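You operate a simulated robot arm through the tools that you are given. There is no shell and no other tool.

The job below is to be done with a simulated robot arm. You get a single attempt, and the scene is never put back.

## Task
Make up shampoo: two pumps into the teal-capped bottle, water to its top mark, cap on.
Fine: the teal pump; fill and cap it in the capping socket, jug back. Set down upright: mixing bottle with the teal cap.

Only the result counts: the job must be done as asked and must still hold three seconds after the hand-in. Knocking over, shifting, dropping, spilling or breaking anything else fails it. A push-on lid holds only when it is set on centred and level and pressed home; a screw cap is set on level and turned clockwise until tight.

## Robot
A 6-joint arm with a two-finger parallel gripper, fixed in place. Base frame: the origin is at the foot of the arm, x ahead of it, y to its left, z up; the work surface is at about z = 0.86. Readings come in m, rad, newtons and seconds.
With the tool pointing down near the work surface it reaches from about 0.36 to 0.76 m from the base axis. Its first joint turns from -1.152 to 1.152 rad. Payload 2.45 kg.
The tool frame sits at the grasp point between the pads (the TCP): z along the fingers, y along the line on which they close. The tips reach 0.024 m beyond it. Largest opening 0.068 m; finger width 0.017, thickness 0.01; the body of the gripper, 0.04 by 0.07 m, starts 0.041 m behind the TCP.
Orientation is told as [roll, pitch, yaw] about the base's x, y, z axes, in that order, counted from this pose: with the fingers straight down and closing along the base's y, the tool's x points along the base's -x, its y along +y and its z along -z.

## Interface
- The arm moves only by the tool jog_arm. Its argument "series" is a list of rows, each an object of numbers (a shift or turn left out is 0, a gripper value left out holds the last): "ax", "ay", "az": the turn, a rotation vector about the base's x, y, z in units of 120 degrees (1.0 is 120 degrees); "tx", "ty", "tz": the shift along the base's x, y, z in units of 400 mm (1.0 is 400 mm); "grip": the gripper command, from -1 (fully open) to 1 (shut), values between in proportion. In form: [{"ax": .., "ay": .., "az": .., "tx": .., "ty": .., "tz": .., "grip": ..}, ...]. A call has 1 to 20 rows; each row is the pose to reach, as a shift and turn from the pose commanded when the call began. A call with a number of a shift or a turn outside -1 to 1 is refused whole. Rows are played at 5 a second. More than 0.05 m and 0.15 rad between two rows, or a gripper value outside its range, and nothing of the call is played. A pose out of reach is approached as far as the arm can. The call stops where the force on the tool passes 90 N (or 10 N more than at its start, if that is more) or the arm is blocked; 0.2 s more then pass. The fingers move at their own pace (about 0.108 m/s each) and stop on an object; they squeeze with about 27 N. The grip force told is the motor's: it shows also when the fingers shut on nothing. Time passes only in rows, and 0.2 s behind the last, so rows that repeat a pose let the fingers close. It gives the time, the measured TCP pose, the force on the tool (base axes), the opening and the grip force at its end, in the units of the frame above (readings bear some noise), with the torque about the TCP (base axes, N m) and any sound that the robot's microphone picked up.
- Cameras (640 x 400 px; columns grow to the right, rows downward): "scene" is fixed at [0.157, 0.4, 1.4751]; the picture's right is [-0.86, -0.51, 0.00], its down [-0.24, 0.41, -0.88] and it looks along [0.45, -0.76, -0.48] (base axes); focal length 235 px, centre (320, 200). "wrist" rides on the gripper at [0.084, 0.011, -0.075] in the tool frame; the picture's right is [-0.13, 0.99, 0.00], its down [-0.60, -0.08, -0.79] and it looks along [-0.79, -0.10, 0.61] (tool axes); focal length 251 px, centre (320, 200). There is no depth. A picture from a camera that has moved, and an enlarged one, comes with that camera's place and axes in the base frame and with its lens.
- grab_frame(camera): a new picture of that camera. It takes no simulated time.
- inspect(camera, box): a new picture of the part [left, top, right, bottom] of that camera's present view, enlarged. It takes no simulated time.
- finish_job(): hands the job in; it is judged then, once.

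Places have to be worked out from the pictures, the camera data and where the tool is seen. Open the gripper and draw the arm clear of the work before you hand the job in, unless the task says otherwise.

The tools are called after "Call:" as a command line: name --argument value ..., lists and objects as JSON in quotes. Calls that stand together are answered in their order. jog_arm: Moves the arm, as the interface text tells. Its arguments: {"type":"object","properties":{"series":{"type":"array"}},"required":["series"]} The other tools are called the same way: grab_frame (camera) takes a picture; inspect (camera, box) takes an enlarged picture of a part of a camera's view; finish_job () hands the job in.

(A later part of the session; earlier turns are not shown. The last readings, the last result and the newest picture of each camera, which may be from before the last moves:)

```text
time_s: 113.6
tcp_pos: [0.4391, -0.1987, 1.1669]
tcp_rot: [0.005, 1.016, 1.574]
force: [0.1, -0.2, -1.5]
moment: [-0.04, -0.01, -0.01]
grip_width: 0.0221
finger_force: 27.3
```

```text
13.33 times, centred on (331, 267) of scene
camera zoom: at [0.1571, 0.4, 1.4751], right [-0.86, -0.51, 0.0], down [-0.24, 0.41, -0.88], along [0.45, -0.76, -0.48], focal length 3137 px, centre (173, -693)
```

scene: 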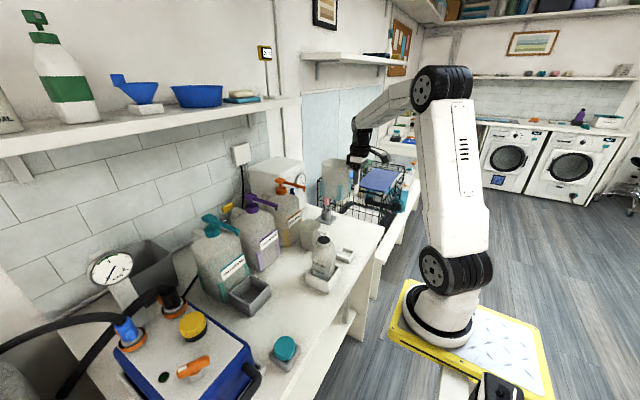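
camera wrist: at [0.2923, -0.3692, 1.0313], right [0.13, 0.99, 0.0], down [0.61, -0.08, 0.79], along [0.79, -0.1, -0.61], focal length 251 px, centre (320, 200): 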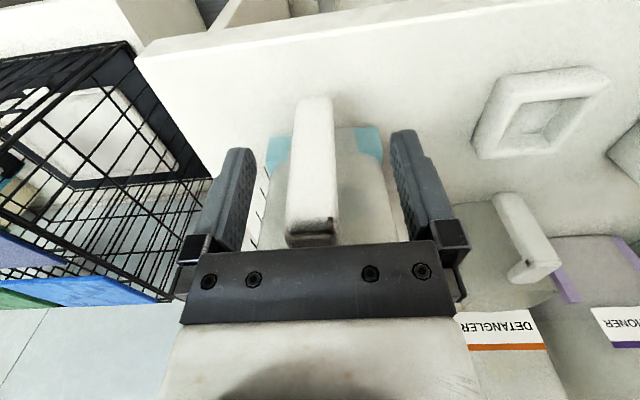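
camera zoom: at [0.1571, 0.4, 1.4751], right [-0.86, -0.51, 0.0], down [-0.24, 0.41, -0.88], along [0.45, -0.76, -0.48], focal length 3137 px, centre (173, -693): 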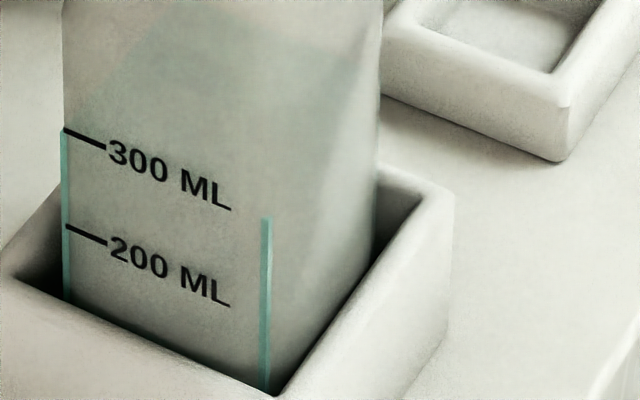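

Unchanged level; lip is right above the mouth. I tilt to 64° and hold.

Call:
jog_arm --series '[{"ax": -0.0139, "ty": 0.0077, "tz": 0.007}, {"ax": -0.0278, "ty": 0.0153, "tz": 0.014}, {"ax": -0.0417, "ty": 0.023, "tz": 0.021}, {"ax": -0.05, "ty": 0.0278, "tz": 0.025}, {"ax": -0.05, "ty": 0.0278, "tz": 0.025}, {"ax": -0.05, "ty": 0.0278, "tz": 0.025}, {"ax": -0.05, "ty": 0.0278, "tz": 0.025}]'

Call:
inspect --camera "scene" --box '[310, 215, 350, 255]'

Call:
inspect --camera "scene" --box '[316, 252, 346, 282]'

```text
time_s: 115.2
tcp_pos: [0.4364, -0.1851, 1.1773]
tcp_rot: [0.004, 1.118, 1.575]
force: [0.7, -0.1, -2.6]
moment: [0.01, -0.01, -0.01]
grip_width: 0.022
finger_force: 26.8
```

```text
10.00 times, centred on (330, 235) of scene
camera zoom: at [0.1571, 0.4, 1.4751], right [-0.86, -0.51, 0.0], down [-0.24, 0.41, -0.88], along [0.45, -0.76, -0.48], focal length 2353 px, centre (220, -150)
```

zoom: 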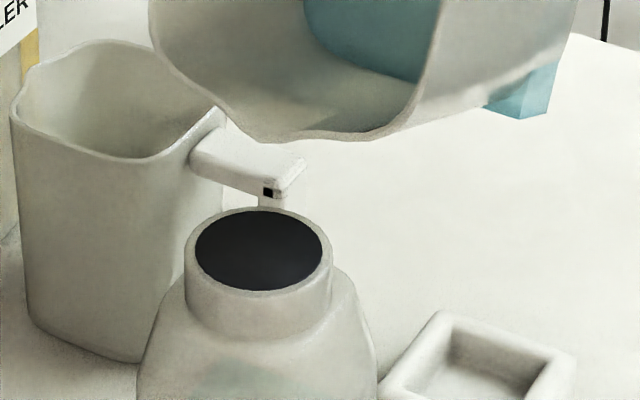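

```text
13.33 times, centred on (331, 267) of scene
camera zoom: at [0.1571, 0.4, 1.4751], right [-0.86, -0.51, 0.0], down [-0.24, 0.41, -0.88], along [0.45, -0.76, -0.48], focal length 3137 px, centre (173, -693)
```

zoom: 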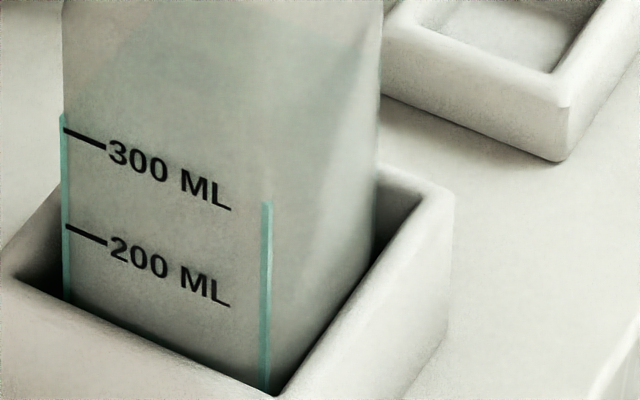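

Level up by ~17 to ≈290 mL. A further 0.6° should give the last 10 mL.

Call:
jog_arm --series '[{"ax": -0.005, "ty": 0.003, "tz": 0.0025}, {"ax": -0.005, "ty": 0.003, "tz": 0.0025}, {"ax": -0.005, "ty": 0.003, "tz": 0.0025}, {"ax": -0.005, "ty": 0.003, "tz": 0.0025}]'

Call:
inspect --camera "scene" --box '[316, 252, 346, 282]'

Call:
inspect --camera "scene" --box '[310, 215, 350, 255]'

```text
time_s: 116.2
tcp_pos: [0.4368, -0.1858, 1.1783]
tcp_rot: [0.004, 1.129, 1.574]
force: [0.2, 0.1, -2.9]
moment: [0.02, 0.01, -0.03]
grip_width: 0.0219
finger_force: 27.2
```

```text
13.33 times, centred on (331, 267) of scene
camera zoom: at [0.1571, 0.4, 1.4751], right [-0.86, -0.51, 0.0], down [-0.24, 0.41, -0.88], along [0.45, -0.76, -0.48], focal length 3137 px, centre (173, -693)
```

zoom: 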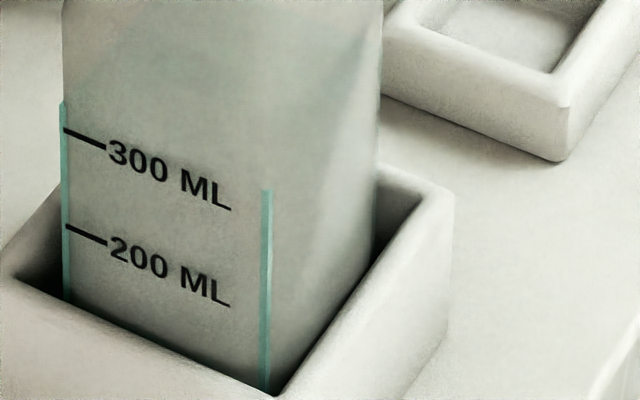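

```text
10.00 times, centred on (330, 235) of scene
camera zoom: at [0.1571, 0.4, 1.4751], right [-0.86, -0.51, 0.0], down [-0.24, 0.41, -0.88], along [0.45, -0.76, -0.48], focal length 2353 px, centre (220, -150)
```

zoom: 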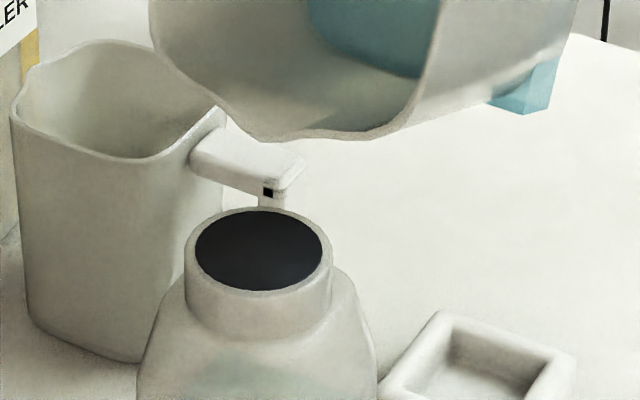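

Gauge up ~29 px in total, i.e. ≈300 mL. I tilt the jug back and withdraw it.

Call:
jog_arm --series '[{"ax": 0.05, "ty": -0.02, "tz": -0.016}, {"ax": 0.1, "ty": -0.04, "tz": -0.031}, {"ax": 0.15, "ty": -0.06, "tz": -0.047}, {"ax": 0.2, "ty": -0.08, "tz": -0.063}, {"ax": 0.245, "ty": -0.1, "tz": -0.078}, {"ax": 0.288, "ty": -0.1185, "tz": -0.093}, {"ax": 0.33, "ty": -0.16, "tz": -0.088}, {"ax": 0.37, "ty": -0.2, "tz": -0.083}, {"ax": 0.41, "ty": -0.24, "tz": -0.078}, {"ax": 0.45, "ty": -0.28, "tz": -0.073}, {"ax": 0.49, "ty": -0.32, "tz": -0.068}, {"ax": 0.52, "ty": -0.35, "tz": -0.0625}, {"ax": 0.5383, "ty": -0.364, "tz": -0.0625}, {"ax": 0.5383, "ty": -0.364, "tz": -0.0625}]'

Call:
jog_arm --series '[{"az": -0.03}, {"az": -0.075}, {"az": -0.125}, {"az": -0.175}, {"az": -0.225}, {"az": -0.275}, {"az": -0.325}, {"az": -0.375}, {"az": -0.425}, {"az": -0.475}, {"az": -0.525}, {"az": -0.575}, {"az": -0.625}, {"az": -0.675}, {"az": -0.72}, {"az": -0.75}, {"az": -0.75}]'

```text
time_s: 119.2
tcp_pos: [0.4357, -0.3303, 1.1544]
tcp_rot: [0.002, 0.001, 1.574]
force: [0.4, 0.5, -2.6]
moment: [-0.18, -0.02, -0.02]
grip_width: 0.022
finger_force: 26.8
```

```text
time_s: 122.8
tcp_pos: [0.4366, -0.3303, 1.1524]
tcp_rot: [0.001, 0.002, 0.001]
force: [-0.7, 0.2, -2.3]
moment: [0.02, 0.22, -0.01]
grip_width: 0.022
finger_force: 27.1
```

I bring the jug back to its place and set it down.

Call:
jog_arm --series '[{"tx": -0.04, "ty": -0.03}, {"tx": -0.09, "ty": -0.07}, {"tx": -0.13, "ty": -0.105}, {"tx": -0.155, "ty": -0.127}, {"tx": -0.155, "ty": -0.127, "tz": -0.07}, {"tx": -0.155, "ty": -0.127, "tz": -0.15}, {"tx": -0.155, "ty": -0.127, "tz": -0.23}, {"tx": -0.155, "ty": -0.127, "tz": -0.31}, {"tx": -0.155, "ty": -0.127, "tz": -0.38}, {"tx": -0.155, "ty": -0.127, "tz": -0.42}, {"tx": -0.155, "ty": -0.127, "tz": -0.445}, {"tx": -0.155, "ty": -0.127, "tz": -0.463}, {"tx": -0.155, "ty": -0.127, "tz": -0.476}, {"tx": -0.155, "ty": -0.127, "tz": -0.485}, {"tx": -0.155, "ty": -0.127, "tz": -0.488}]'

```text
time_s: 126.0
tcp_pos: [0.3751, -0.3807, 0.9585]
tcp_rot: [0.003, 0.003, 0.002]
force: [-0.2, 0.3, -2.9]
moment: [-0.02, 0.21, -0.03]
grip_width: 0.0217
finger_force: 27.6
```

Not quite on the table yet; a couple of millimetres more.

Call:
jog_arm --series '[{"tz": -0.003}, {"tz": -0.006}, {"tz": -0.0075}, {"tz": -0.0075}]'

```text
time_s: 127.0
tcp_pos: [0.3761, -0.3816, 0.9564]
tcp_rot: [0.001, 0.0, 0.002]
force: [0.3, 4.7, 14.9]
moment: [0.23, -0.52, 0.23]
grip_width: 0.0219
finger_force: 27.2
```

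It touches down (15 N). Release and rise, then swing over to check the level again.

Call:
jog_arm --series '[{"tz": 0.0025}, {"tz": 0.0025, "grip": -1}, {"tz": 0.0025}, {"tz": 0.0025}, {"tz": 0.03}, {"tz": 0.08}, {"tz": 0.15}, {"tz": 0.24}, {"tz": 0.34}, {"tz": 0.44}, {"tz": 0.54}, {"tz": 0.6}]'

Call:
jog_arm --series '[{"tx": 0.014, "ty": 0.08, "az": -0.0625}, {"tx": 0.028, "ty": 0.16, "az": -0.125}, {"tx": 0.042, "ty": 0.245, "az": -0.1875}, {"tx": 0.057, "ty": 0.33, "az": -0.25}, {"tx": 0.071, "ty": 0.41, "az": -0.3125}, {"tx": 0.085, "ty": 0.49, "az": -0.375}, {"tx": 0.1, "ty": 0.575, "az": -0.4375}, {"tx": 0.114, "ty": 0.66, "az": -0.5}, {"tx": 0.128, "ty": 0.74, "az": -0.5625}, {"tx": 0.142, "ty": 0.82, "az": -0.625}, {"tx": 0.157, "ty": 0.9, "az": -0.6875}, {"tx": 0.165, "ty": 0.98, "az": -0.75}]'

Call:
jog_arm --series '[{"ax": -0.068, "ty": 0.03, "tz": -0.1}, {"ax": -0.136, "ty": 0.03, "tz": -0.2}, {"ax": -0.204, "ty": 0.03, "tz": -0.3}, {"ax": -0.272, "ty": 0.03, "tz": -0.4}, {"ax": -0.34, "ty": 0.03, "tz": -0.5}, {"ax": -0.34, "ty": 0.03, "tz": -0.59}, {"ax": -0.34, "ty": 0.03, "tz": -0.59}]'

Call:
inspect --camera "wrist" --box '[265, 110, 375, 230]'

Call:
grab_frame --camera "scene"

```text
time_s: 129.6
tcp_pos: [0.3753, -0.3803, 1.1972]
tcp_rot: [0.001, 0.002, -0.001]
force: [0.6, -0.3, 0.1]
moment: [-0.01, 0.0, -0.01]
grip_width: 0.0679
finger_force: 0.1
```

```text
time_s: 132.2
tcp_pos: [0.4419, 0.0098, 1.1952]
tcp_rot: [0.001, 0.001, -1.572]
force: [-0.2, -0.4, 0.3]
moment: [0.0, 0.0, 0.03]
grip_width: 0.0679
finger_force: 0.1
```

```text
time_s: 133.8
tcp_pos: [0.4429, 0.025, 0.9578]
tcp_rot: [0.002, -0.71, -1.568]
force: [-1.0, 0.7, -0.3]
moment: [0.0, -0.01, -0.01]
grip_width: 0.0679
finger_force: 0.0
```

```text
3.33 times, centred on (320, 170) of wrist
camera zoom: at [0.4527, 0.1368, 0.9595], right [0.99, -0.1, 0.09], down [-0.08, 0.06, 1.0], along [-0.1, -0.99, 0.05], focal length 838 px, centre (320, 300)
```

zoom: 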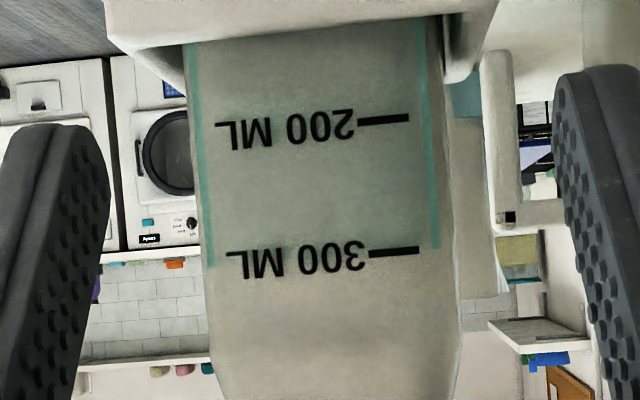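

```text
taken
```

scene: 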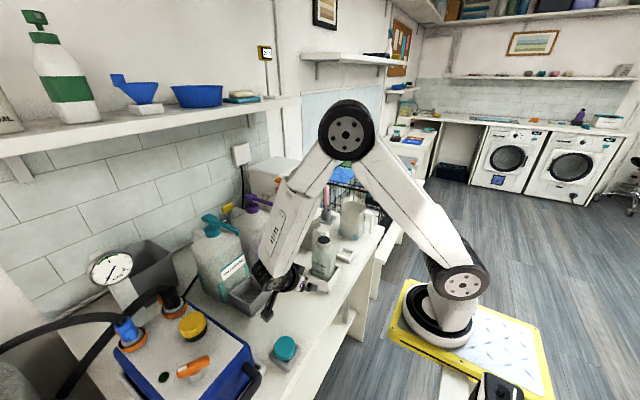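

The surface is now level with the 300 mark (~301 mL). Next the cap: I rise, return to vertical with yaw 0 and move to look at the teal cap.

Call:
jog_arm --series '[{"tz": 0.09}, {"ax": 0.068, "tz": 0.18}, {"ax": 0.136, "tz": 0.27}, {"ax": 0.204, "tz": 0.36}, {"ax": 0.272, "tz": 0.42}, {"ax": 0.34, "tz": 0.46}, {"ax": 0.34, "tz": 0.46}]'

Call:
jog_arm --series '[{"tx": -0.01, "ty": 0.03, "az": 0.0682}, {"tx": -0.03, "ty": 0.06, "az": 0.1364}, {"tx": -0.05, "ty": 0.1, "az": 0.2045}, {"tx": -0.07, "ty": 0.13, "az": 0.2727}, {"tx": -0.09, "ty": 0.17, "az": 0.3409}, {"tx": -0.11, "ty": 0.2, "az": 0.4091}, {"tx": -0.13, "ty": 0.24, "az": 0.4773}, {"tx": -0.15, "ty": 0.27, "az": 0.5455}, {"tx": -0.17, "ty": 0.3, "az": 0.6136}, {"tx": -0.18, "ty": 0.33, "az": 0.6818}, {"tx": -0.18, "ty": 0.36, "az": 0.75}, {"tx": -0.18, "ty": 0.36, "az": 0.75}]'

Call:
grab_frame --camera "wrist"

Call:
inspect --camera "scene" --box '[255, 320, 315, 380]'

```text
time_s: 135.4
tcp_pos: [0.4411, 0.0248, 1.1454]
tcp_rot: [0.004, 0.005, -1.569]
force: [0.3, 0.1, -0.1]
moment: [-0.01, -0.01, 0.02]
grip_width: 0.0679
finger_force: 0.0
```

```text
time_s: 138.0
tcp_pos: [0.3659, 0.1672, 1.1423]
tcp_rot: [0.001, 0.001, 0.003]
force: [0.2, 0.0, 0.1]
moment: [-0.01, 0.01, 0.02]
grip_width: 0.0681
finger_force: 0.0
```

```text
taken
camera wrist: at [0.2831, 0.1769, 1.2172], right [0.13, 0.99, 0.0], down [0.61, -0.08, 0.79], along [0.79, -0.1, -0.61], focal length 251 px, centre (320, 200)
```

wrist: 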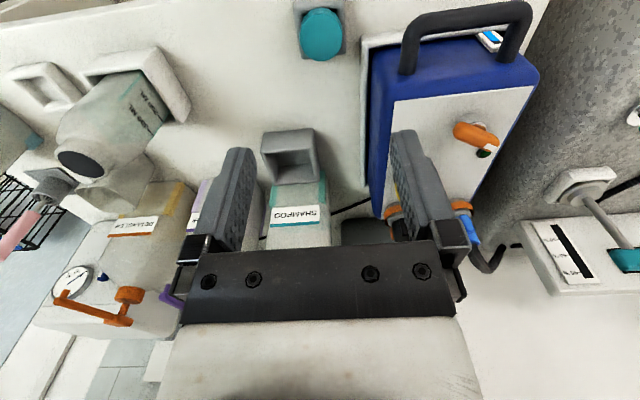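

```text
6.67 times, centred on (285, 350) of scene
camera zoom: at [0.157, 0.4, 1.4751], right [-0.86, -0.51, 0.0], down [-0.24, 0.41, -0.88], along [0.45, -0.76, -0.48], focal length 1569 px, centre (553, -800)
```

zoom: 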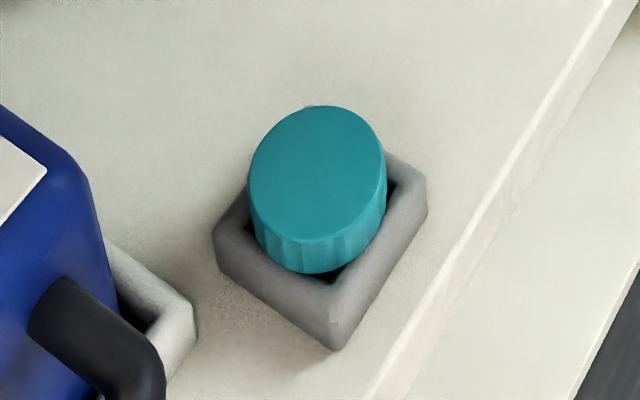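

The cap is ribbed, a screw cap, at ≈(0.391,0.165), top z≈0.905, standing in a small grey holder. I enlarge both views to see how much of it protrudes.

Call:
inspect --camera "scene" --box '[270, 332, 302, 364]'

Call:
inspect --camera "wrist" --box '[280, 0, 360, 70]'

```text
12.50 times, centred on (286, 348) of scene
camera zoom: at [0.157, 0.4, 1.4751], right [-0.86, -0.51, 0.0], down [-0.24, 0.41, -0.88], along [0.45, -0.76, -0.48], focal length 2941 px, centre (745, -1650)
```

zoom: 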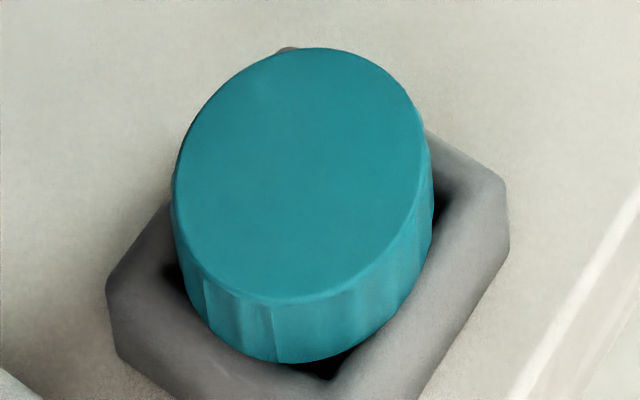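

```text
5.71 times, centred on (320, 35) of wrist
camera zoom: at [0.2831, 0.1769, 1.2172], right [0.13, 0.99, 0.0], down [0.61, -0.08, 0.79], along [0.79, -0.1, -0.61], focal length 1437 px, centre (320, 1143)
```

zoom: 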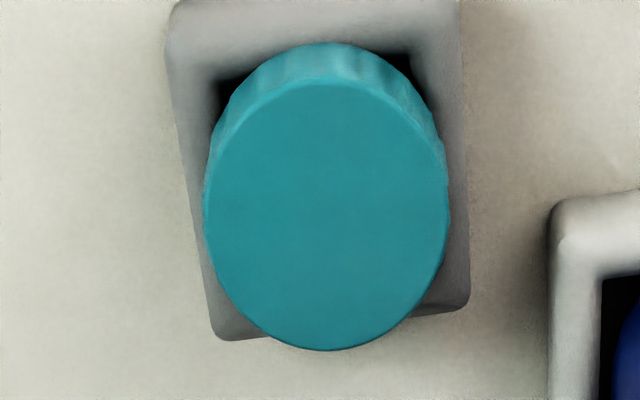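

Cap ≈ Ø0.048 at (0.3925,0.165), protruding ~2 cm above the holder's rim. I'll grip only that part, with the tool yawed +90° so I have room to turn clockwise later; first I move above it.

Call:
jog_arm --series '[{"az": 0.0682, "tx": 0.006}, {"az": 0.1364, "tx": 0.012}, {"az": 0.2045, "tx": 0.018}, {"az": 0.2727, "tx": 0.024}, {"az": 0.3409, "tx": 0.03}, {"az": 0.4091, "tx": 0.036}, {"az": 0.4773, "tx": 0.042}, {"az": 0.5455, "tx": 0.048, "tz": -0.05}, {"az": 0.6136, "tx": 0.054, "tz": -0.12}, {"az": 0.6818, "tx": 0.06, "tz": -0.2}, {"az": 0.75, "tx": 0.066, "ty": -0.005, "tz": -0.28}, {"az": 0.75, "tx": 0.066, "ty": -0.005, "tz": -0.36}, {"az": 0.75, "tx": 0.066, "ty": -0.005, "tz": -0.42}, {"az": 0.75, "tx": 0.066, "ty": -0.005, "tz": -0.42}]'

Call:
inspect --camera "scene" --box '[240, 290, 330, 390]'

Call:
grab_frame --camera "wrist"

```text
time_s: 141.0
tcp_pos: [0.3986, 0.1639, 0.975]
tcp_rot: [0.0, 0.002, 1.573]
force: [0.3, -1.2, 0.0]
moment: [0.02, -0.04, -0.01]
grip_width: 0.068
finger_force: 0.0
```

```text
4.00 times, centred on (285, 340) of scene
camera zoom: at [0.157, 0.4, 1.4751], right [-0.86, -0.51, 0.0], down [-0.24, 0.41, -0.88], along [0.45, -0.76, -0.48], focal length 941 px, centre (460, -360)
```

zoom: 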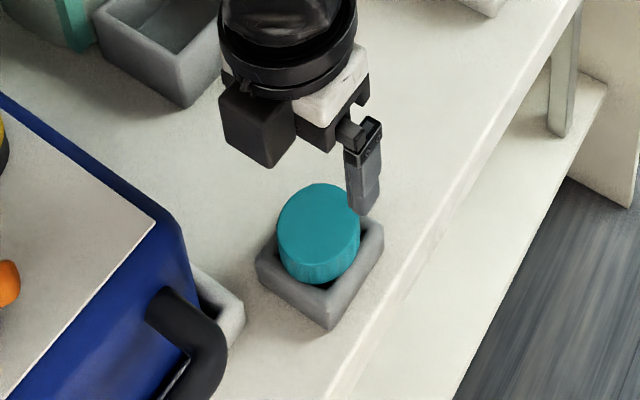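

```text
taken
camera wrist: at [0.3878, 0.0793, 1.0501], right [-0.99, 0.13, 0.0], down [0.08, 0.61, 0.79], along [0.1, 0.79, -0.61], focal length 251 px, centre (320, 200)
```

wrist: 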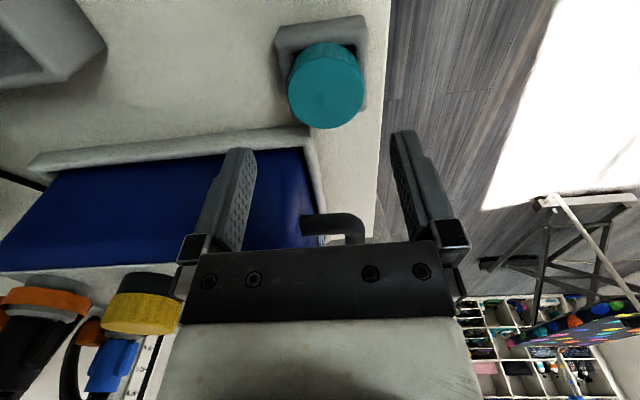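

Call:
inspect --camera "wrist" --box '[260, 10, 400, 150]'

```text
2.86 times, centred on (330, 80) of wrist
camera zoom: at [0.3878, 0.0793, 1.0501], right [-0.99, 0.13, 0.0], down [0.08, 0.61, 0.79], along [0.1, 0.79, -0.61], focal length 718 px, centre (291, 543)
```

zoom: 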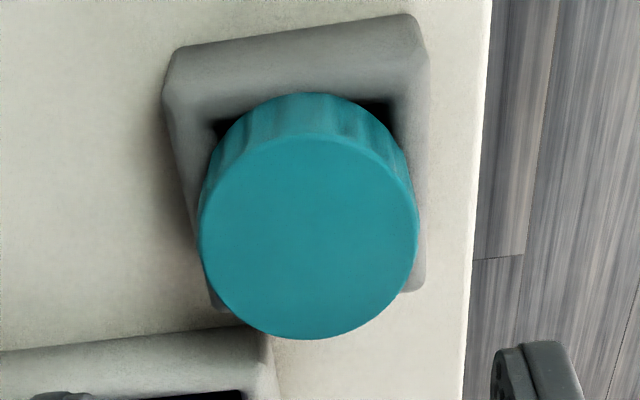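

Refined: cap centre (0.3945,0.1635), top z≈0.902. I centre over it and lower so the tips stop just above the holder's rim.

Call:
jog_arm --series '[{"tx": -0.011}, {"tx": -0.011, "tz": -0.05}, {"tx": -0.011, "tz": -0.1}, {"tx": -0.011, "tz": -0.135}, {"tx": -0.011, "tz": -0.16}, {"tx": -0.011, "tz": -0.16}]'

Call:
grab_frame --camera "wrist"

Call:
inspect --camera "scene" --box '[255, 310, 315, 370]'

```text
time_s: 142.4
tcp_pos: [0.3912, 0.1647, 0.9097]
tcp_rot: [0.002, 0.003, 1.573]
force: [-0.2, -0.5, -0.2]
moment: [0.0, 0.02, -0.01]
grip_width: 0.0681
finger_force: 0.1
```

```text
taken
camera wrist: at [0.3804, 0.0796, 0.9851], right [-0.99, 0.13, 0.0], down [0.08, 0.61, 0.79], along [0.1, 0.79, -0.61], focal length 251 px, centre (320, 200)
```

wrist: 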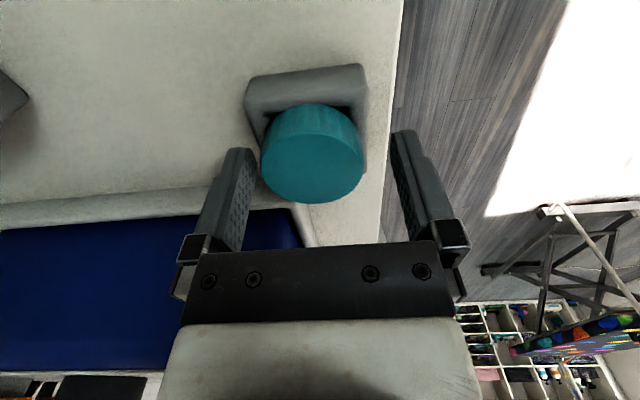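

```text
6.67 times, centred on (285, 340) of scene
camera zoom: at [0.157, 0.4, 1.4751], right [-0.86, -0.51, 0.0], down [-0.24, 0.41, -0.88], along [0.45, -0.76, -0.48], focal length 1569 px, centre (553, -733)
```

zoom: 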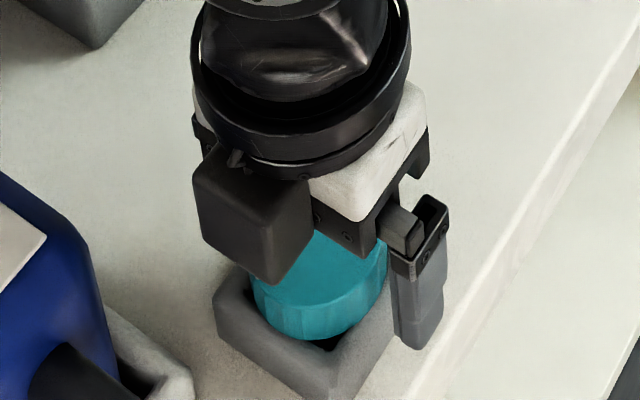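

Fingers are ~3.5 mm off toward -x; I correct and close on the cap.

Call:
jog_arm --series '[{"tx": 0.009, "ty": -0.002}, {"tx": 0.009, "ty": -0.002}, {"tx": 0.009, "ty": -0.002}]'

Call:
inspect --camera "wrist" --box '[190, 60, 460, 250]'

```text
time_s: 143.2
tcp_pos: [0.3951, 0.1634, 0.9121]
tcp_rot: [0.002, 0.001, 1.574]
force: [-0.4, 0.4, 0.3]
moment: [-0.03, 0.04, 0.0]
grip_width: 0.0679
finger_force: 0.1
```

```text
2.11 times, centred on (325, 155) of wrist
camera zoom: at [0.3839, 0.0792, 0.9857], right [-0.99, 0.13, 0.0], down [0.08, 0.61, 0.79], along [0.1, 0.79, -0.61], focal length 529 px, centre (310, 295)
```

zoom: 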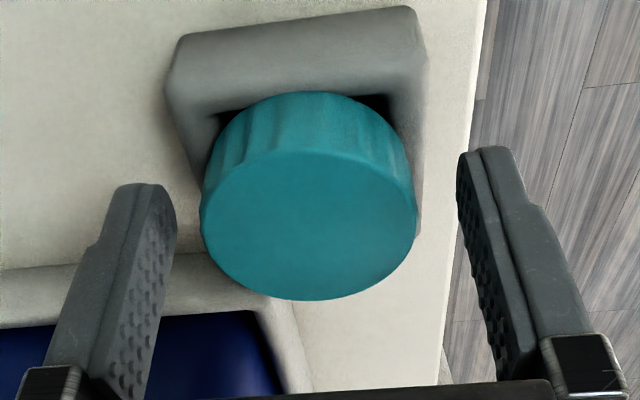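

Centred now. Close on the cap.

Call:
jog_arm --series '[{"grip": -0.5}, {"grip": 0}, {"grip": 0.5}, {"grip": 1}, {"grip": 1}]'

Call:
jog_arm --series '[{"tz": 0.02}, {"tz": 0.05}, {"tz": 0.1}, {"tz": 0.17}, {"tz": 0.25}, {"tz": 0.33}, {"tz": 0.41}]'

Call:
inspect --camera "scene" --box '[240, 240, 330, 370]'

Call:
inspect --camera "wrist" --box '[190, 60, 460, 250]'

```text
time_s: 144.4
tcp_pos: [0.3957, 0.1643, 0.91]
tcp_rot: [0.002, 0.001, 1.573]
force: [-0.3, 0.4, 0.1]
moment: [-0.01, 0.0, -0.04]
grip_width: 0.0437
finger_force: 26.2
```

```text
time_s: 146.0
tcp_pos: [0.3946, 0.1632, 1.0771]
tcp_rot: [0.001, 0.001, 1.573]
force: [0.8, 1.0, -0.7]
moment: [0.02, -0.02, -0.02]
grip_width: 0.0439
finger_force: 27.1
```

```text
3.08 times, centred on (285, 305) of scene
camera zoom: at [0.157, 0.4, 1.4752], right [-0.86, -0.51, 0.0], down [-0.24, 0.41, -0.88], along [0.45, -0.76, -0.48], focal length 724 px, centre (428, -123)
```

zoom: 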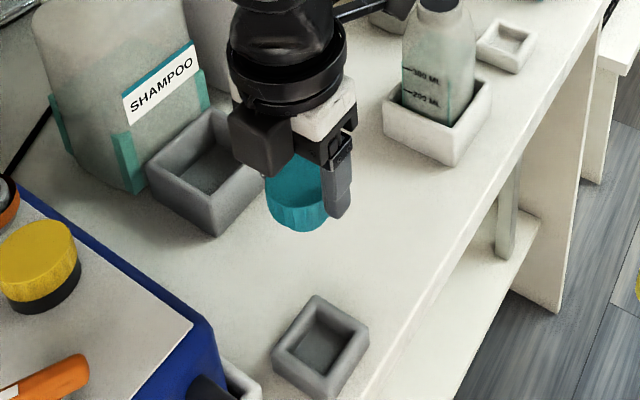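

```text
2.11 times, centred on (325, 155) of wrist
camera zoom: at [0.3837, 0.0777, 1.1523], right [-0.99, 0.13, 0.0], down [0.08, 0.61, 0.79], along [0.1, 0.79, -0.61], focal length 529 px, centre (310, 295)
```

zoom: 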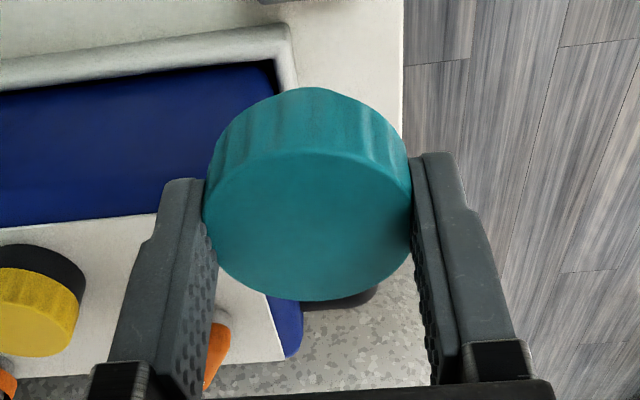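

The cap is held (grip 0.044), level, its bottom about at the fingertips. I carry it over to above the bottle.

Call:
jog_arm --series '[{"tz": 0.06, "tx": 0.005, "ty": -0.04}, {"tz": 0.1, "tx": 0.015, "ty": -0.12}, {"tz": 0.11, "tx": 0.03, "ty": -0.21}, {"tz": 0.11, "tx": 0.045, "ty": -0.3}, {"tz": 0.11, "tx": 0.06, "ty": -0.39}, {"tz": 0.11, "tx": 0.075, "ty": -0.48}, {"tz": 0.11, "tx": 0.09, "ty": -0.56}, {"tz": 0.11, "tx": 0.1, "ty": -0.62}, {"tz": 0.11, "tx": 0.1, "ty": -0.639}, {"tz": 0.11, "tx": 0.1, "ty": -0.639}]'

Call:
grab_frame --camera "wrist"

Call:
inspect --camera "scene" --box '[290, 190, 370, 280]'

```text
time_s: 148.2
tcp_pos: [0.436, -0.0904, 1.1203]
tcp_rot: [0.002, 0.001, 1.573]
force: [0.2, -0.1, -0.3]
moment: [0.02, 0.03, 0.01]
grip_width: 0.0438
finger_force: 27.5
```

```text
taken
camera wrist: at [0.4255, -0.1749, 1.1944], right [-0.99, 0.13, 0.0], down [0.08, 0.61, 0.79], along [0.1, 0.79, -0.61], focal length 251 px, centre (320, 200)
```

wrist: 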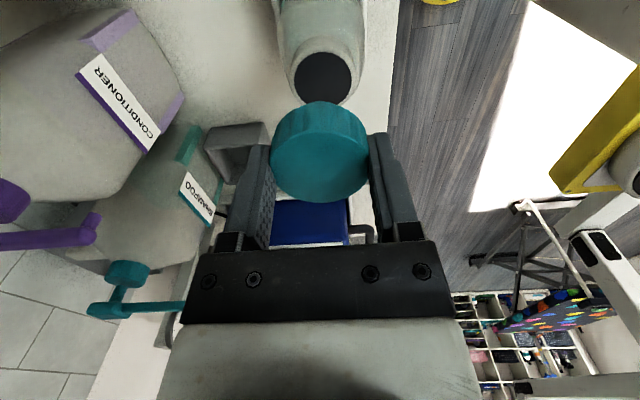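

```text
4.44 times, centred on (330, 235) of scene
camera zoom: at [0.157, 0.4, 1.4751], right [-0.86, -0.51, 0.0], down [-0.24, 0.41, -0.88], along [0.45, -0.76, -0.48], focal length 1046 px, centre (276, 44)
```

zoom: 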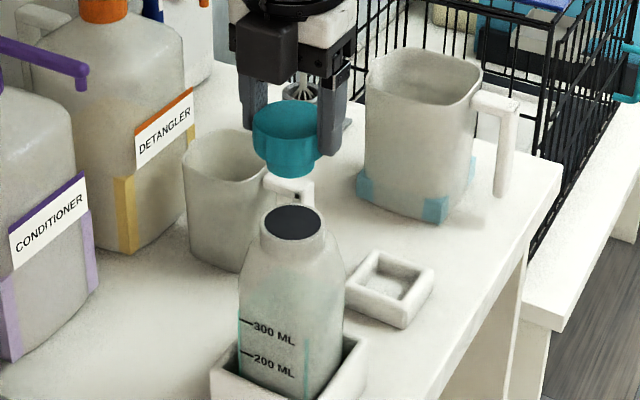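

I zoom on the cap's shape and the mouth to check alignment.

Call:
inspect --camera "scene" --box '[305, 205, 345, 260]'

Call:
inspect --camera "wrist" --box '[250, 0, 400, 220]'

```text
7.27 times, centred on (325, 232) of scene
camera zoom: at [0.157, 0.4, 1.4751], right [-0.86, -0.51, 0.0], down [-0.24, 0.41, -0.88], along [0.45, -0.76, -0.48], focal length 1711 px, centre (284, -36)
```

zoom: 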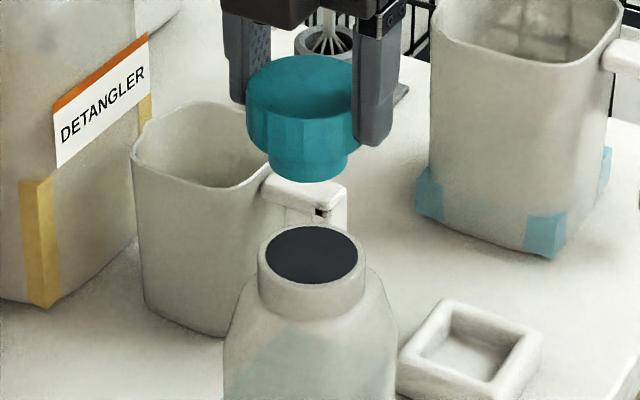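

```text
1.82 times, centred on (325, 110) of wrist
camera zoom: at [0.4255, -0.1749, 1.1944], right [-0.99, 0.13, 0.0], down [0.08, 0.61, 0.79], along [0.1, 0.79, -0.61], focal length 457 px, centre (311, 364)
```

zoom: 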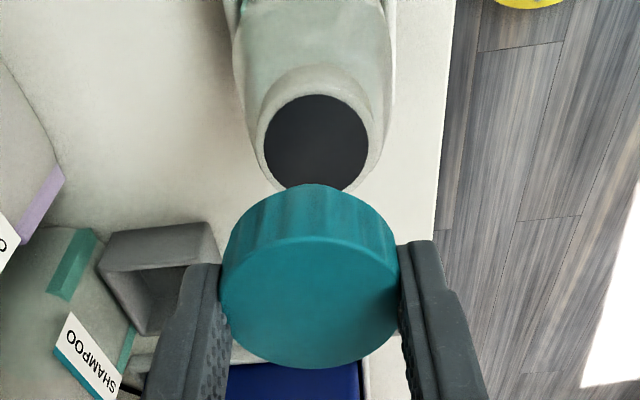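

The cap has a wide ribbed rim and a narrower plug below. The mouth is at ≈(0.4347,-0.0927,1.029). I correct by ~2–3 mm and lower so the plug hovers just above the mouth for a last alignment check.

Call:
jog_arm --series '[{"tx": -0.0055, "ty": -0.007, "tz": -0.03}, {"tx": -0.0055, "ty": -0.007, "tz": -0.06}, {"tx": -0.0055, "ty": -0.007, "tz": -0.09}, {"tx": -0.0055, "ty": -0.007, "tz": -0.1}, {"tx": -0.0055, "ty": -0.007, "tz": -0.1}]'

Call:
inspect --camera "scene" --box '[310, 220, 345, 255]'

Call:
inspect --camera "wrist" --box '[250, 50, 400, 220]'

```text
time_s: 149.4
tcp_pos: [0.4338, -0.0943, 1.0787]
tcp_rot: [0.0, 0.001, 1.573]
force: [0.1, 0.7, 1.5]
moment: [0.01, -0.01, -0.02]
grip_width: 0.0438
finger_force: 27.1
```

```text
11.43 times, centred on (328, 238) of scene
camera zoom: at [0.157, 0.4, 1.4751], right [-0.86, -0.51, 0.0], down [-0.24, 0.41, -0.88], along [0.45, -0.76, -0.48], focal length 2689 px, centre (234, -229)
```

zoom: 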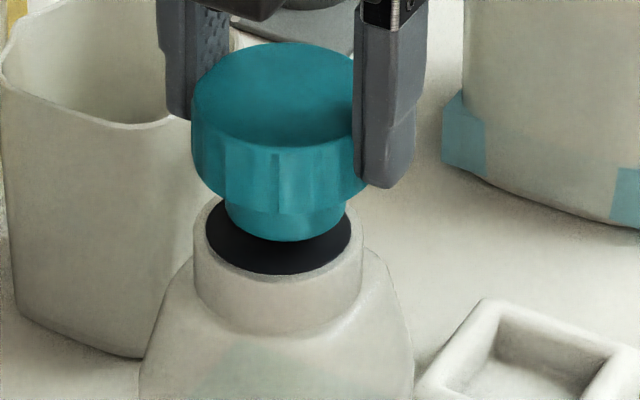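

```text
2.35 times, centred on (325, 135) of wrist
camera zoom: at [0.4235, -0.1788, 1.1533], right [-0.99, 0.13, 0.0], down [0.08, 0.61, 0.79], along [0.1, 0.79, -0.61], focal length 592 px, centre (308, 353)
```

zoom: 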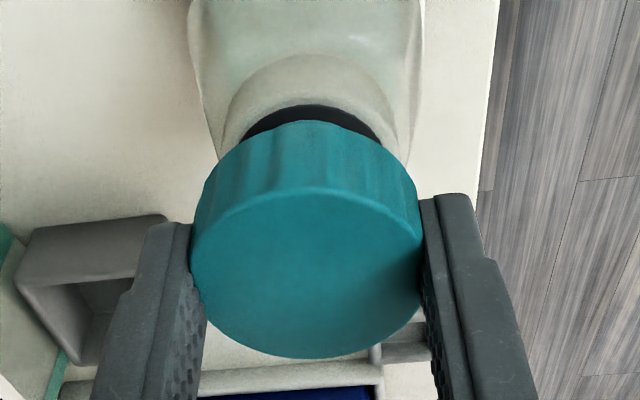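

The plug appears ~3.5 mm toward -y of the mouth's centre. I shift +y by 3.5 mm and re-check.

Call:
jog_arm --series '[{"ty": 0.009}, {"ty": 0.009}, {"ty": 0.009}]'

Call:
inspect --camera "scene" --box '[310, 220, 345, 255]'

Call:
inspect --camera "wrist" --box '[250, 50, 400, 220]'

```text
time_s: 150.2
tcp_pos: [0.4333, -0.0906, 1.0783]
tcp_rot: [0.002, 0.001, 1.571]
force: [-0.1, 0.3, -0.3]
moment: [0.01, 0.0, 0.02]
grip_width: 0.0441
finger_force: 26.7
```

```text
11.43 times, centred on (328, 238) of scene
camera zoom: at [0.157, 0.4, 1.4751], right [-0.86, -0.51, 0.0], down [-0.24, 0.41, -0.88], along [0.45, -0.76, -0.48], focal length 2689 px, centre (234, -229)
```

zoom: 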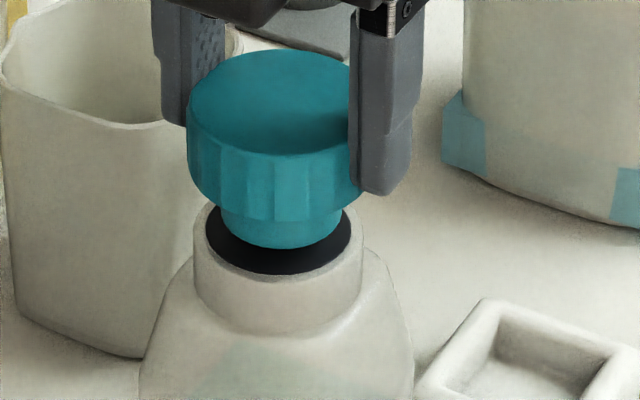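

```text
2.35 times, centred on (325, 135) of wrist
camera zoom: at [0.4227, -0.1752, 1.1536], right [-0.99, 0.13, 0.0], down [0.08, 0.61, 0.79], along [0.1, 0.79, -0.61], focal length 592 px, centre (308, 353)
```

zoom: 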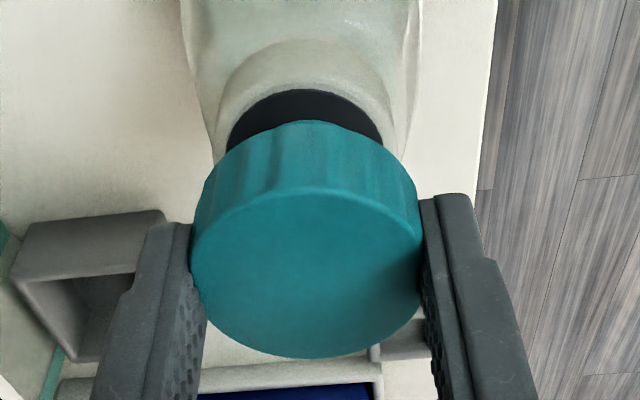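

Laterally aligned within ~1 mm. I lower 6 mm so the plug is at mouth level to compare gaps.

Call:
jog_arm --series '[{"tz": -0.0075}, {"tz": -0.015}, {"tz": -0.015}]'

Call:
inspect --camera "scene" --box '[312, 224, 342, 254]'

Call:
inspect --camera "wrist" --box '[250, 50, 400, 220]'

```text
time_s: 151.0
tcp_pos: [0.4338, -0.0918, 1.0731]
tcp_rot: [0.0, 0.001, 1.573]
force: [0.6, -0.1, 0.2]
moment: [-0.01, 0.0, 0.02]
grip_width: 0.0436
finger_force: 26.9
```

```text
13.33 times, centred on (327, 239) of scene
camera zoom: at [0.157, 0.4, 1.4751], right [-0.86, -0.51, 0.0], down [-0.24, 0.41, -0.88], along [0.45, -0.76, -0.48], focal length 3137 px, centre (227, -320)
```

zoom: 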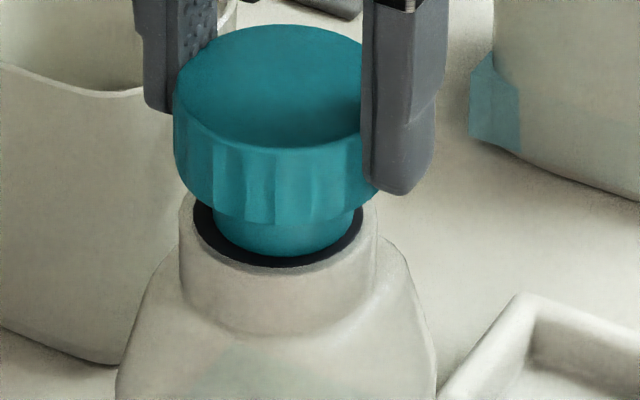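

```text
2.35 times, centred on (325, 135) of wrist
camera zoom: at [0.4225, -0.1756, 1.1481], right [-0.99, 0.13, 0.0], down [0.08, 0.61, 0.79], along [0.1, 0.79, -0.61], focal length 592 px, centre (308, 353)
```

zoom: 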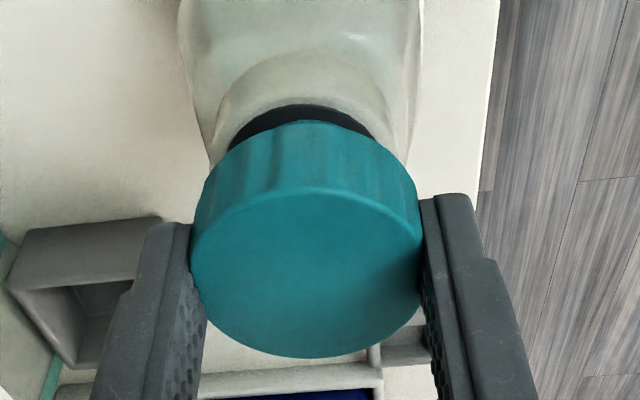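

Near-perfect; I shift +x by ~1.3 mm and lower in small steps until the rim seats.

Call:
jog_arm --series '[{"tx": 0.0035}, {"tx": 0.0035, "tz": -0.005}, {"tx": 0.0035, "tz": -0.01}, {"tx": 0.0035, "tz": -0.015}, {"tx": 0.0035, "tz": -0.02}, {"tx": 0.0035, "tz": -0.025}]'

Call:
inspect --camera "scene" --box '[312, 224, 342, 254]'

```text
time_s: 152.4
tcp_pos: [0.4337, -0.0922, 1.0634]
tcp_rot: [0.002, 0.002, 1.574]
force: [-0.9, -0.2, 0.2]
moment: [0.02, -0.01, -0.02]
grip_width: 0.0436
finger_force: 26.8
```

```text
13.33 times, centred on (327, 239) of scene
camera zoom: at [0.157, 0.4, 1.4751], right [-0.86, -0.51, 0.0], down [-0.24, 0.41, -0.88], along [0.45, -0.76, -0.48], focal length 3137 px, centre (227, -320)
```

zoom: 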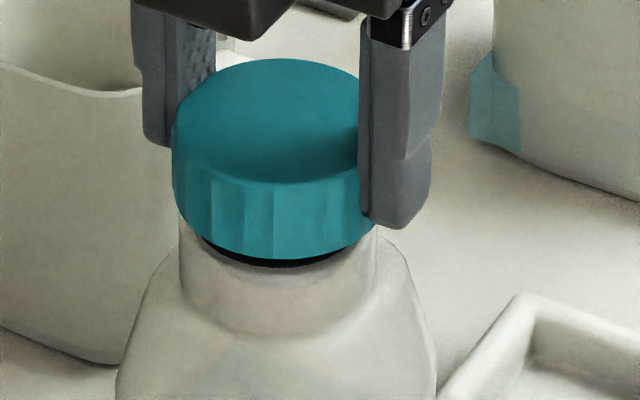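

The plug is in the mouth with a small gap under the rim. I continue down until contact.

Call:
jog_arm --series '[{"tz": -0.004}, {"tz": -0.008}, {"tz": -0.012}]'

Call:
inspect --camera "scene" --box '[312, 224, 342, 254]'

```text
time_s: 153.2
tcp_pos: [0.4345, -0.0908, 1.0594]
tcp_rot: [-0.004, 0.005, 1.575]
force: [-3.0, -4.8, 25.0]
moment: [-0.01, 0.33, 0.03]
grip_width: 0.0441
finger_force: 27.3
```

```text
13.33 times, centred on (327, 239) of scene
camera zoom: at [0.1566, 0.4, 1.4752], right [-0.86, -0.51, 0.0], down [-0.24, 0.41, -0.88], along [0.45, -0.76, -0.48], focal length 3137 px, centre (227, -320)
```

zoom: 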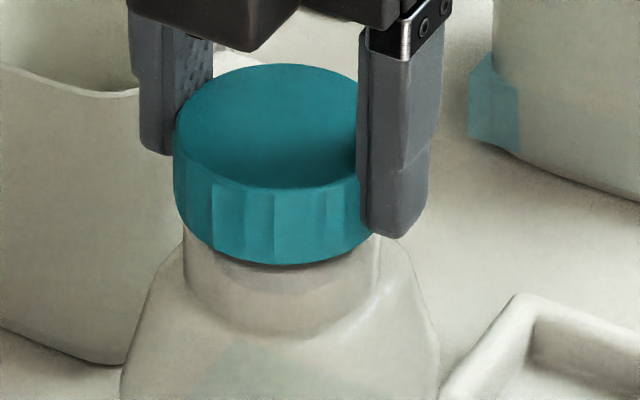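

Seated with 25 N. Now I turn clockwise (negative yaw), first 60°, and look at the torque.

Call:
jog_arm --series '[{"tz": 0.001, "az": -0.0625}, {"tz": 0.001, "az": -0.125}, {"tz": 0.001, "az": -0.1875}, {"tz": 0.001, "az": -0.25}, {"tz": 0.001, "az": -0.3125}, {"tz": 0.001, "az": -0.375}, {"tz": 0.001, "az": -0.4375}, {"tz": 0.001, "az": -0.5}]'

Call:
inspect --camera "scene" --box '[312, 224, 342, 254]'

```text
time_s: 155.0
tcp_pos: [0.4336, -0.0911, 1.059]
tcp_rot: [0.002, 0.002, 0.522]
force: [-0.8, 1.4, 2.1]
moment: [0.18, -0.09, 0.02]
grip_width: 0.0425
finger_force: 26.7
```

```text
13.33 times, centred on (327, 239) of scene
camera zoom: at [0.157, 0.4001, 1.4751], right [-0.86, -0.51, 0.0], down [-0.24, 0.41, -0.88], along [0.45, -0.76, -0.48], focal length 3137 px, centre (227, -320)
```

zoom: 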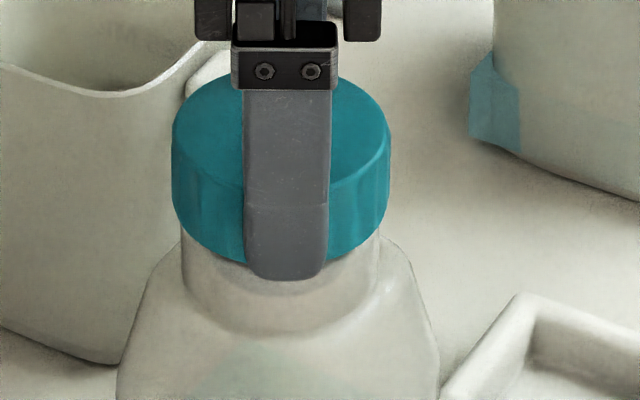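

Force dropped to 2 N, so the cap moves down on its thread. I continue clockwise to yaw -90° while easing down slightly.

Call:
jog_arm --series '[{"tz": -0.0005, "az": -0.0667}, {"tz": -0.001, "az": -0.1333}, {"tz": -0.0015, "az": -0.2}, {"tz": -0.002, "az": -0.2667}, {"tz": -0.0025, "az": -0.3333}, {"tz": -0.003, "az": -0.4}, {"tz": -0.0035, "az": -0.4667}, {"tz": -0.004, "az": -0.5333}]'

Call:
inspect --camera "scene" --box '[312, 224, 342, 254]'

```text
time_s: 156.8
tcp_pos: [0.4345, -0.0912, 1.0579]
tcp_rot: [0.002, 0.0, -0.597]
force: [-1.9, 8.7, 19.3]
moment: [0.47, 0.0, -0.01]
grip_width: 0.0425
finger_force: 27.0
```

```text
13.33 times, centred on (327, 239) of scene
camera zoom: at [0.1567, 0.4003, 1.4751], right [-0.86, -0.51, 0.0], down [-0.24, 0.41, -0.88], along [0.45, -0.76, -0.48], focal length 3137 px, centre (227, -320)
```

zoom: 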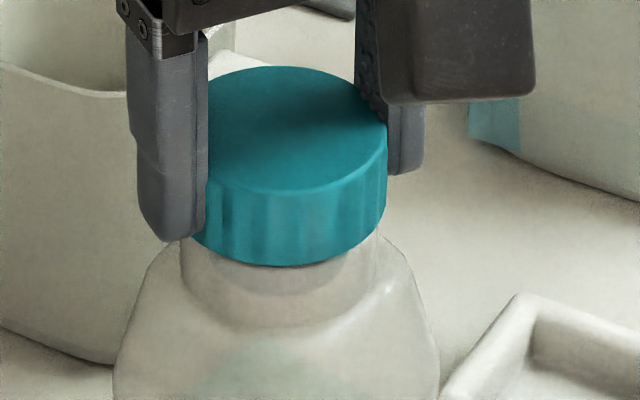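

Cap descends about 3 mm per turn so it is threading; torque is still low. I keep turning to about yaw -100°.

Call:
jog_arm --series '[{"az": -0.0667}, {"az": -0.1333}, {"az": -0.2}, {"az": -0.2667}, {"az": -0.3333}, {"az": -0.4}, {"az": -0.4667}, {"az": -0.55}]'

Call:
inspect --camera "scene" --box '[312, 224, 342, 254]'

```text
refused: row 8 steps farther than a row can; nothing moved
```

```text
13.33 times, centred on (327, 239) of scene
camera zoom: at [0.1567, 0.4003, 1.4751], right [-0.86, -0.51, 0.0], down [-0.24, 0.41, -0.88], along [0.45, -0.76, -0.48], focal length 3137 px, centre (227, -320)
```

zoom: 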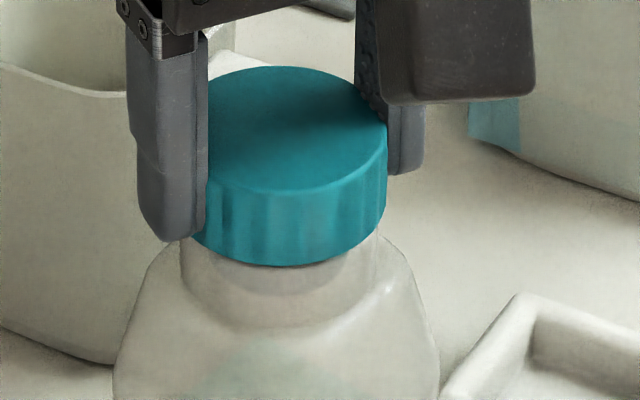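

The last row was too large a step; I resend with even steps.

Call:
jog_arm --series '[{"az": -0.0667}, {"az": -0.1333}, {"az": -0.2}, {"az": -0.2667}, {"az": -0.3333}, {"az": -0.4}, {"az": -0.4667}, {"az": -0.5333}]'

Call:
inspect --camera "scene" --box '[312, 224, 342, 254]'

```text
time_s: 158.6
tcp_pos: [0.4344, -0.0901, 1.057]
tcp_rot: [0.001, 0.002, -1.712]
force: [-0.6, 6.0, 29.5]
moment: [-0.08, 0.5, 0.0]
grip_width: 0.0423
finger_force: 26.6
```

```text
13.33 times, centred on (327, 239) of scene
camera zoom: at [0.1566, 0.4003, 1.4751], right [-0.86, -0.51, 0.0], down [-0.24, 0.41, -0.88], along [0.45, -0.76, -0.48], focal length 3137 px, centre (227, -320)
```

zoom: 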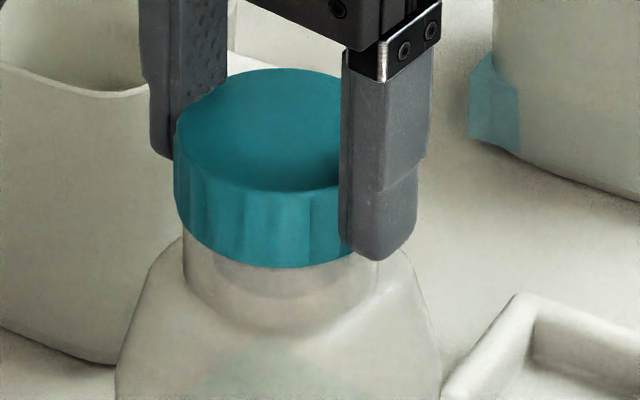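

Still no torque build-up. I open the fingers to look at how the cap sits, then regrip for another turn.

Call:
jog_arm --series '[{"tz": 0.002, "grip": -1}, {"tz": 0.002}, {"tz": 0.002}, {"tz": 0.03}, {"tz": 0.08}, {"tz": 0.15}]'

Call:
inspect --camera "scene" --box '[312, 224, 342, 254]'

Call:
grab_frame --camera "wrist"

```text
time_s: 160.0
tcp_pos: [0.4324, -0.0907, 1.1156]
tcp_rot: [0.001, 0.0, -1.709]
force: [-0.6, 0.1, -0.7]
moment: [0.01, 0.02, 0.01]
grip_width: 0.068
finger_force: 0.1
```

```text
13.33 times, centred on (327, 239) of scene
camera zoom: at [0.157, 0.4, 1.4752], right [-0.86, -0.51, 0.0], down [-0.24, 0.41, -0.88], along [0.45, -0.76, -0.48], focal length 3137 px, centre (227, -320)
```

zoom: 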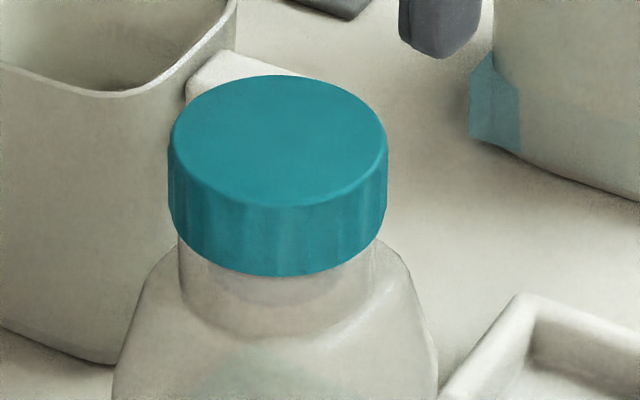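

```text
taken
camera wrist: at [0.4556, -0.0108, 1.1915], right [0.96, -0.26, 0.0], down [-0.16, -0.59, 0.79], along [-0.21, -0.76, -0.61], focal length 251 px, centre (320, 200)
```

wrist: 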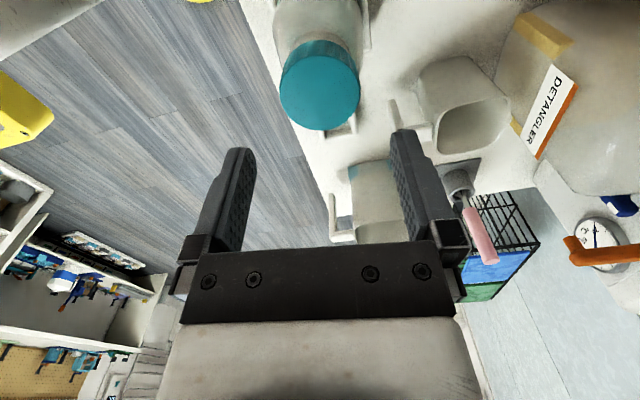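

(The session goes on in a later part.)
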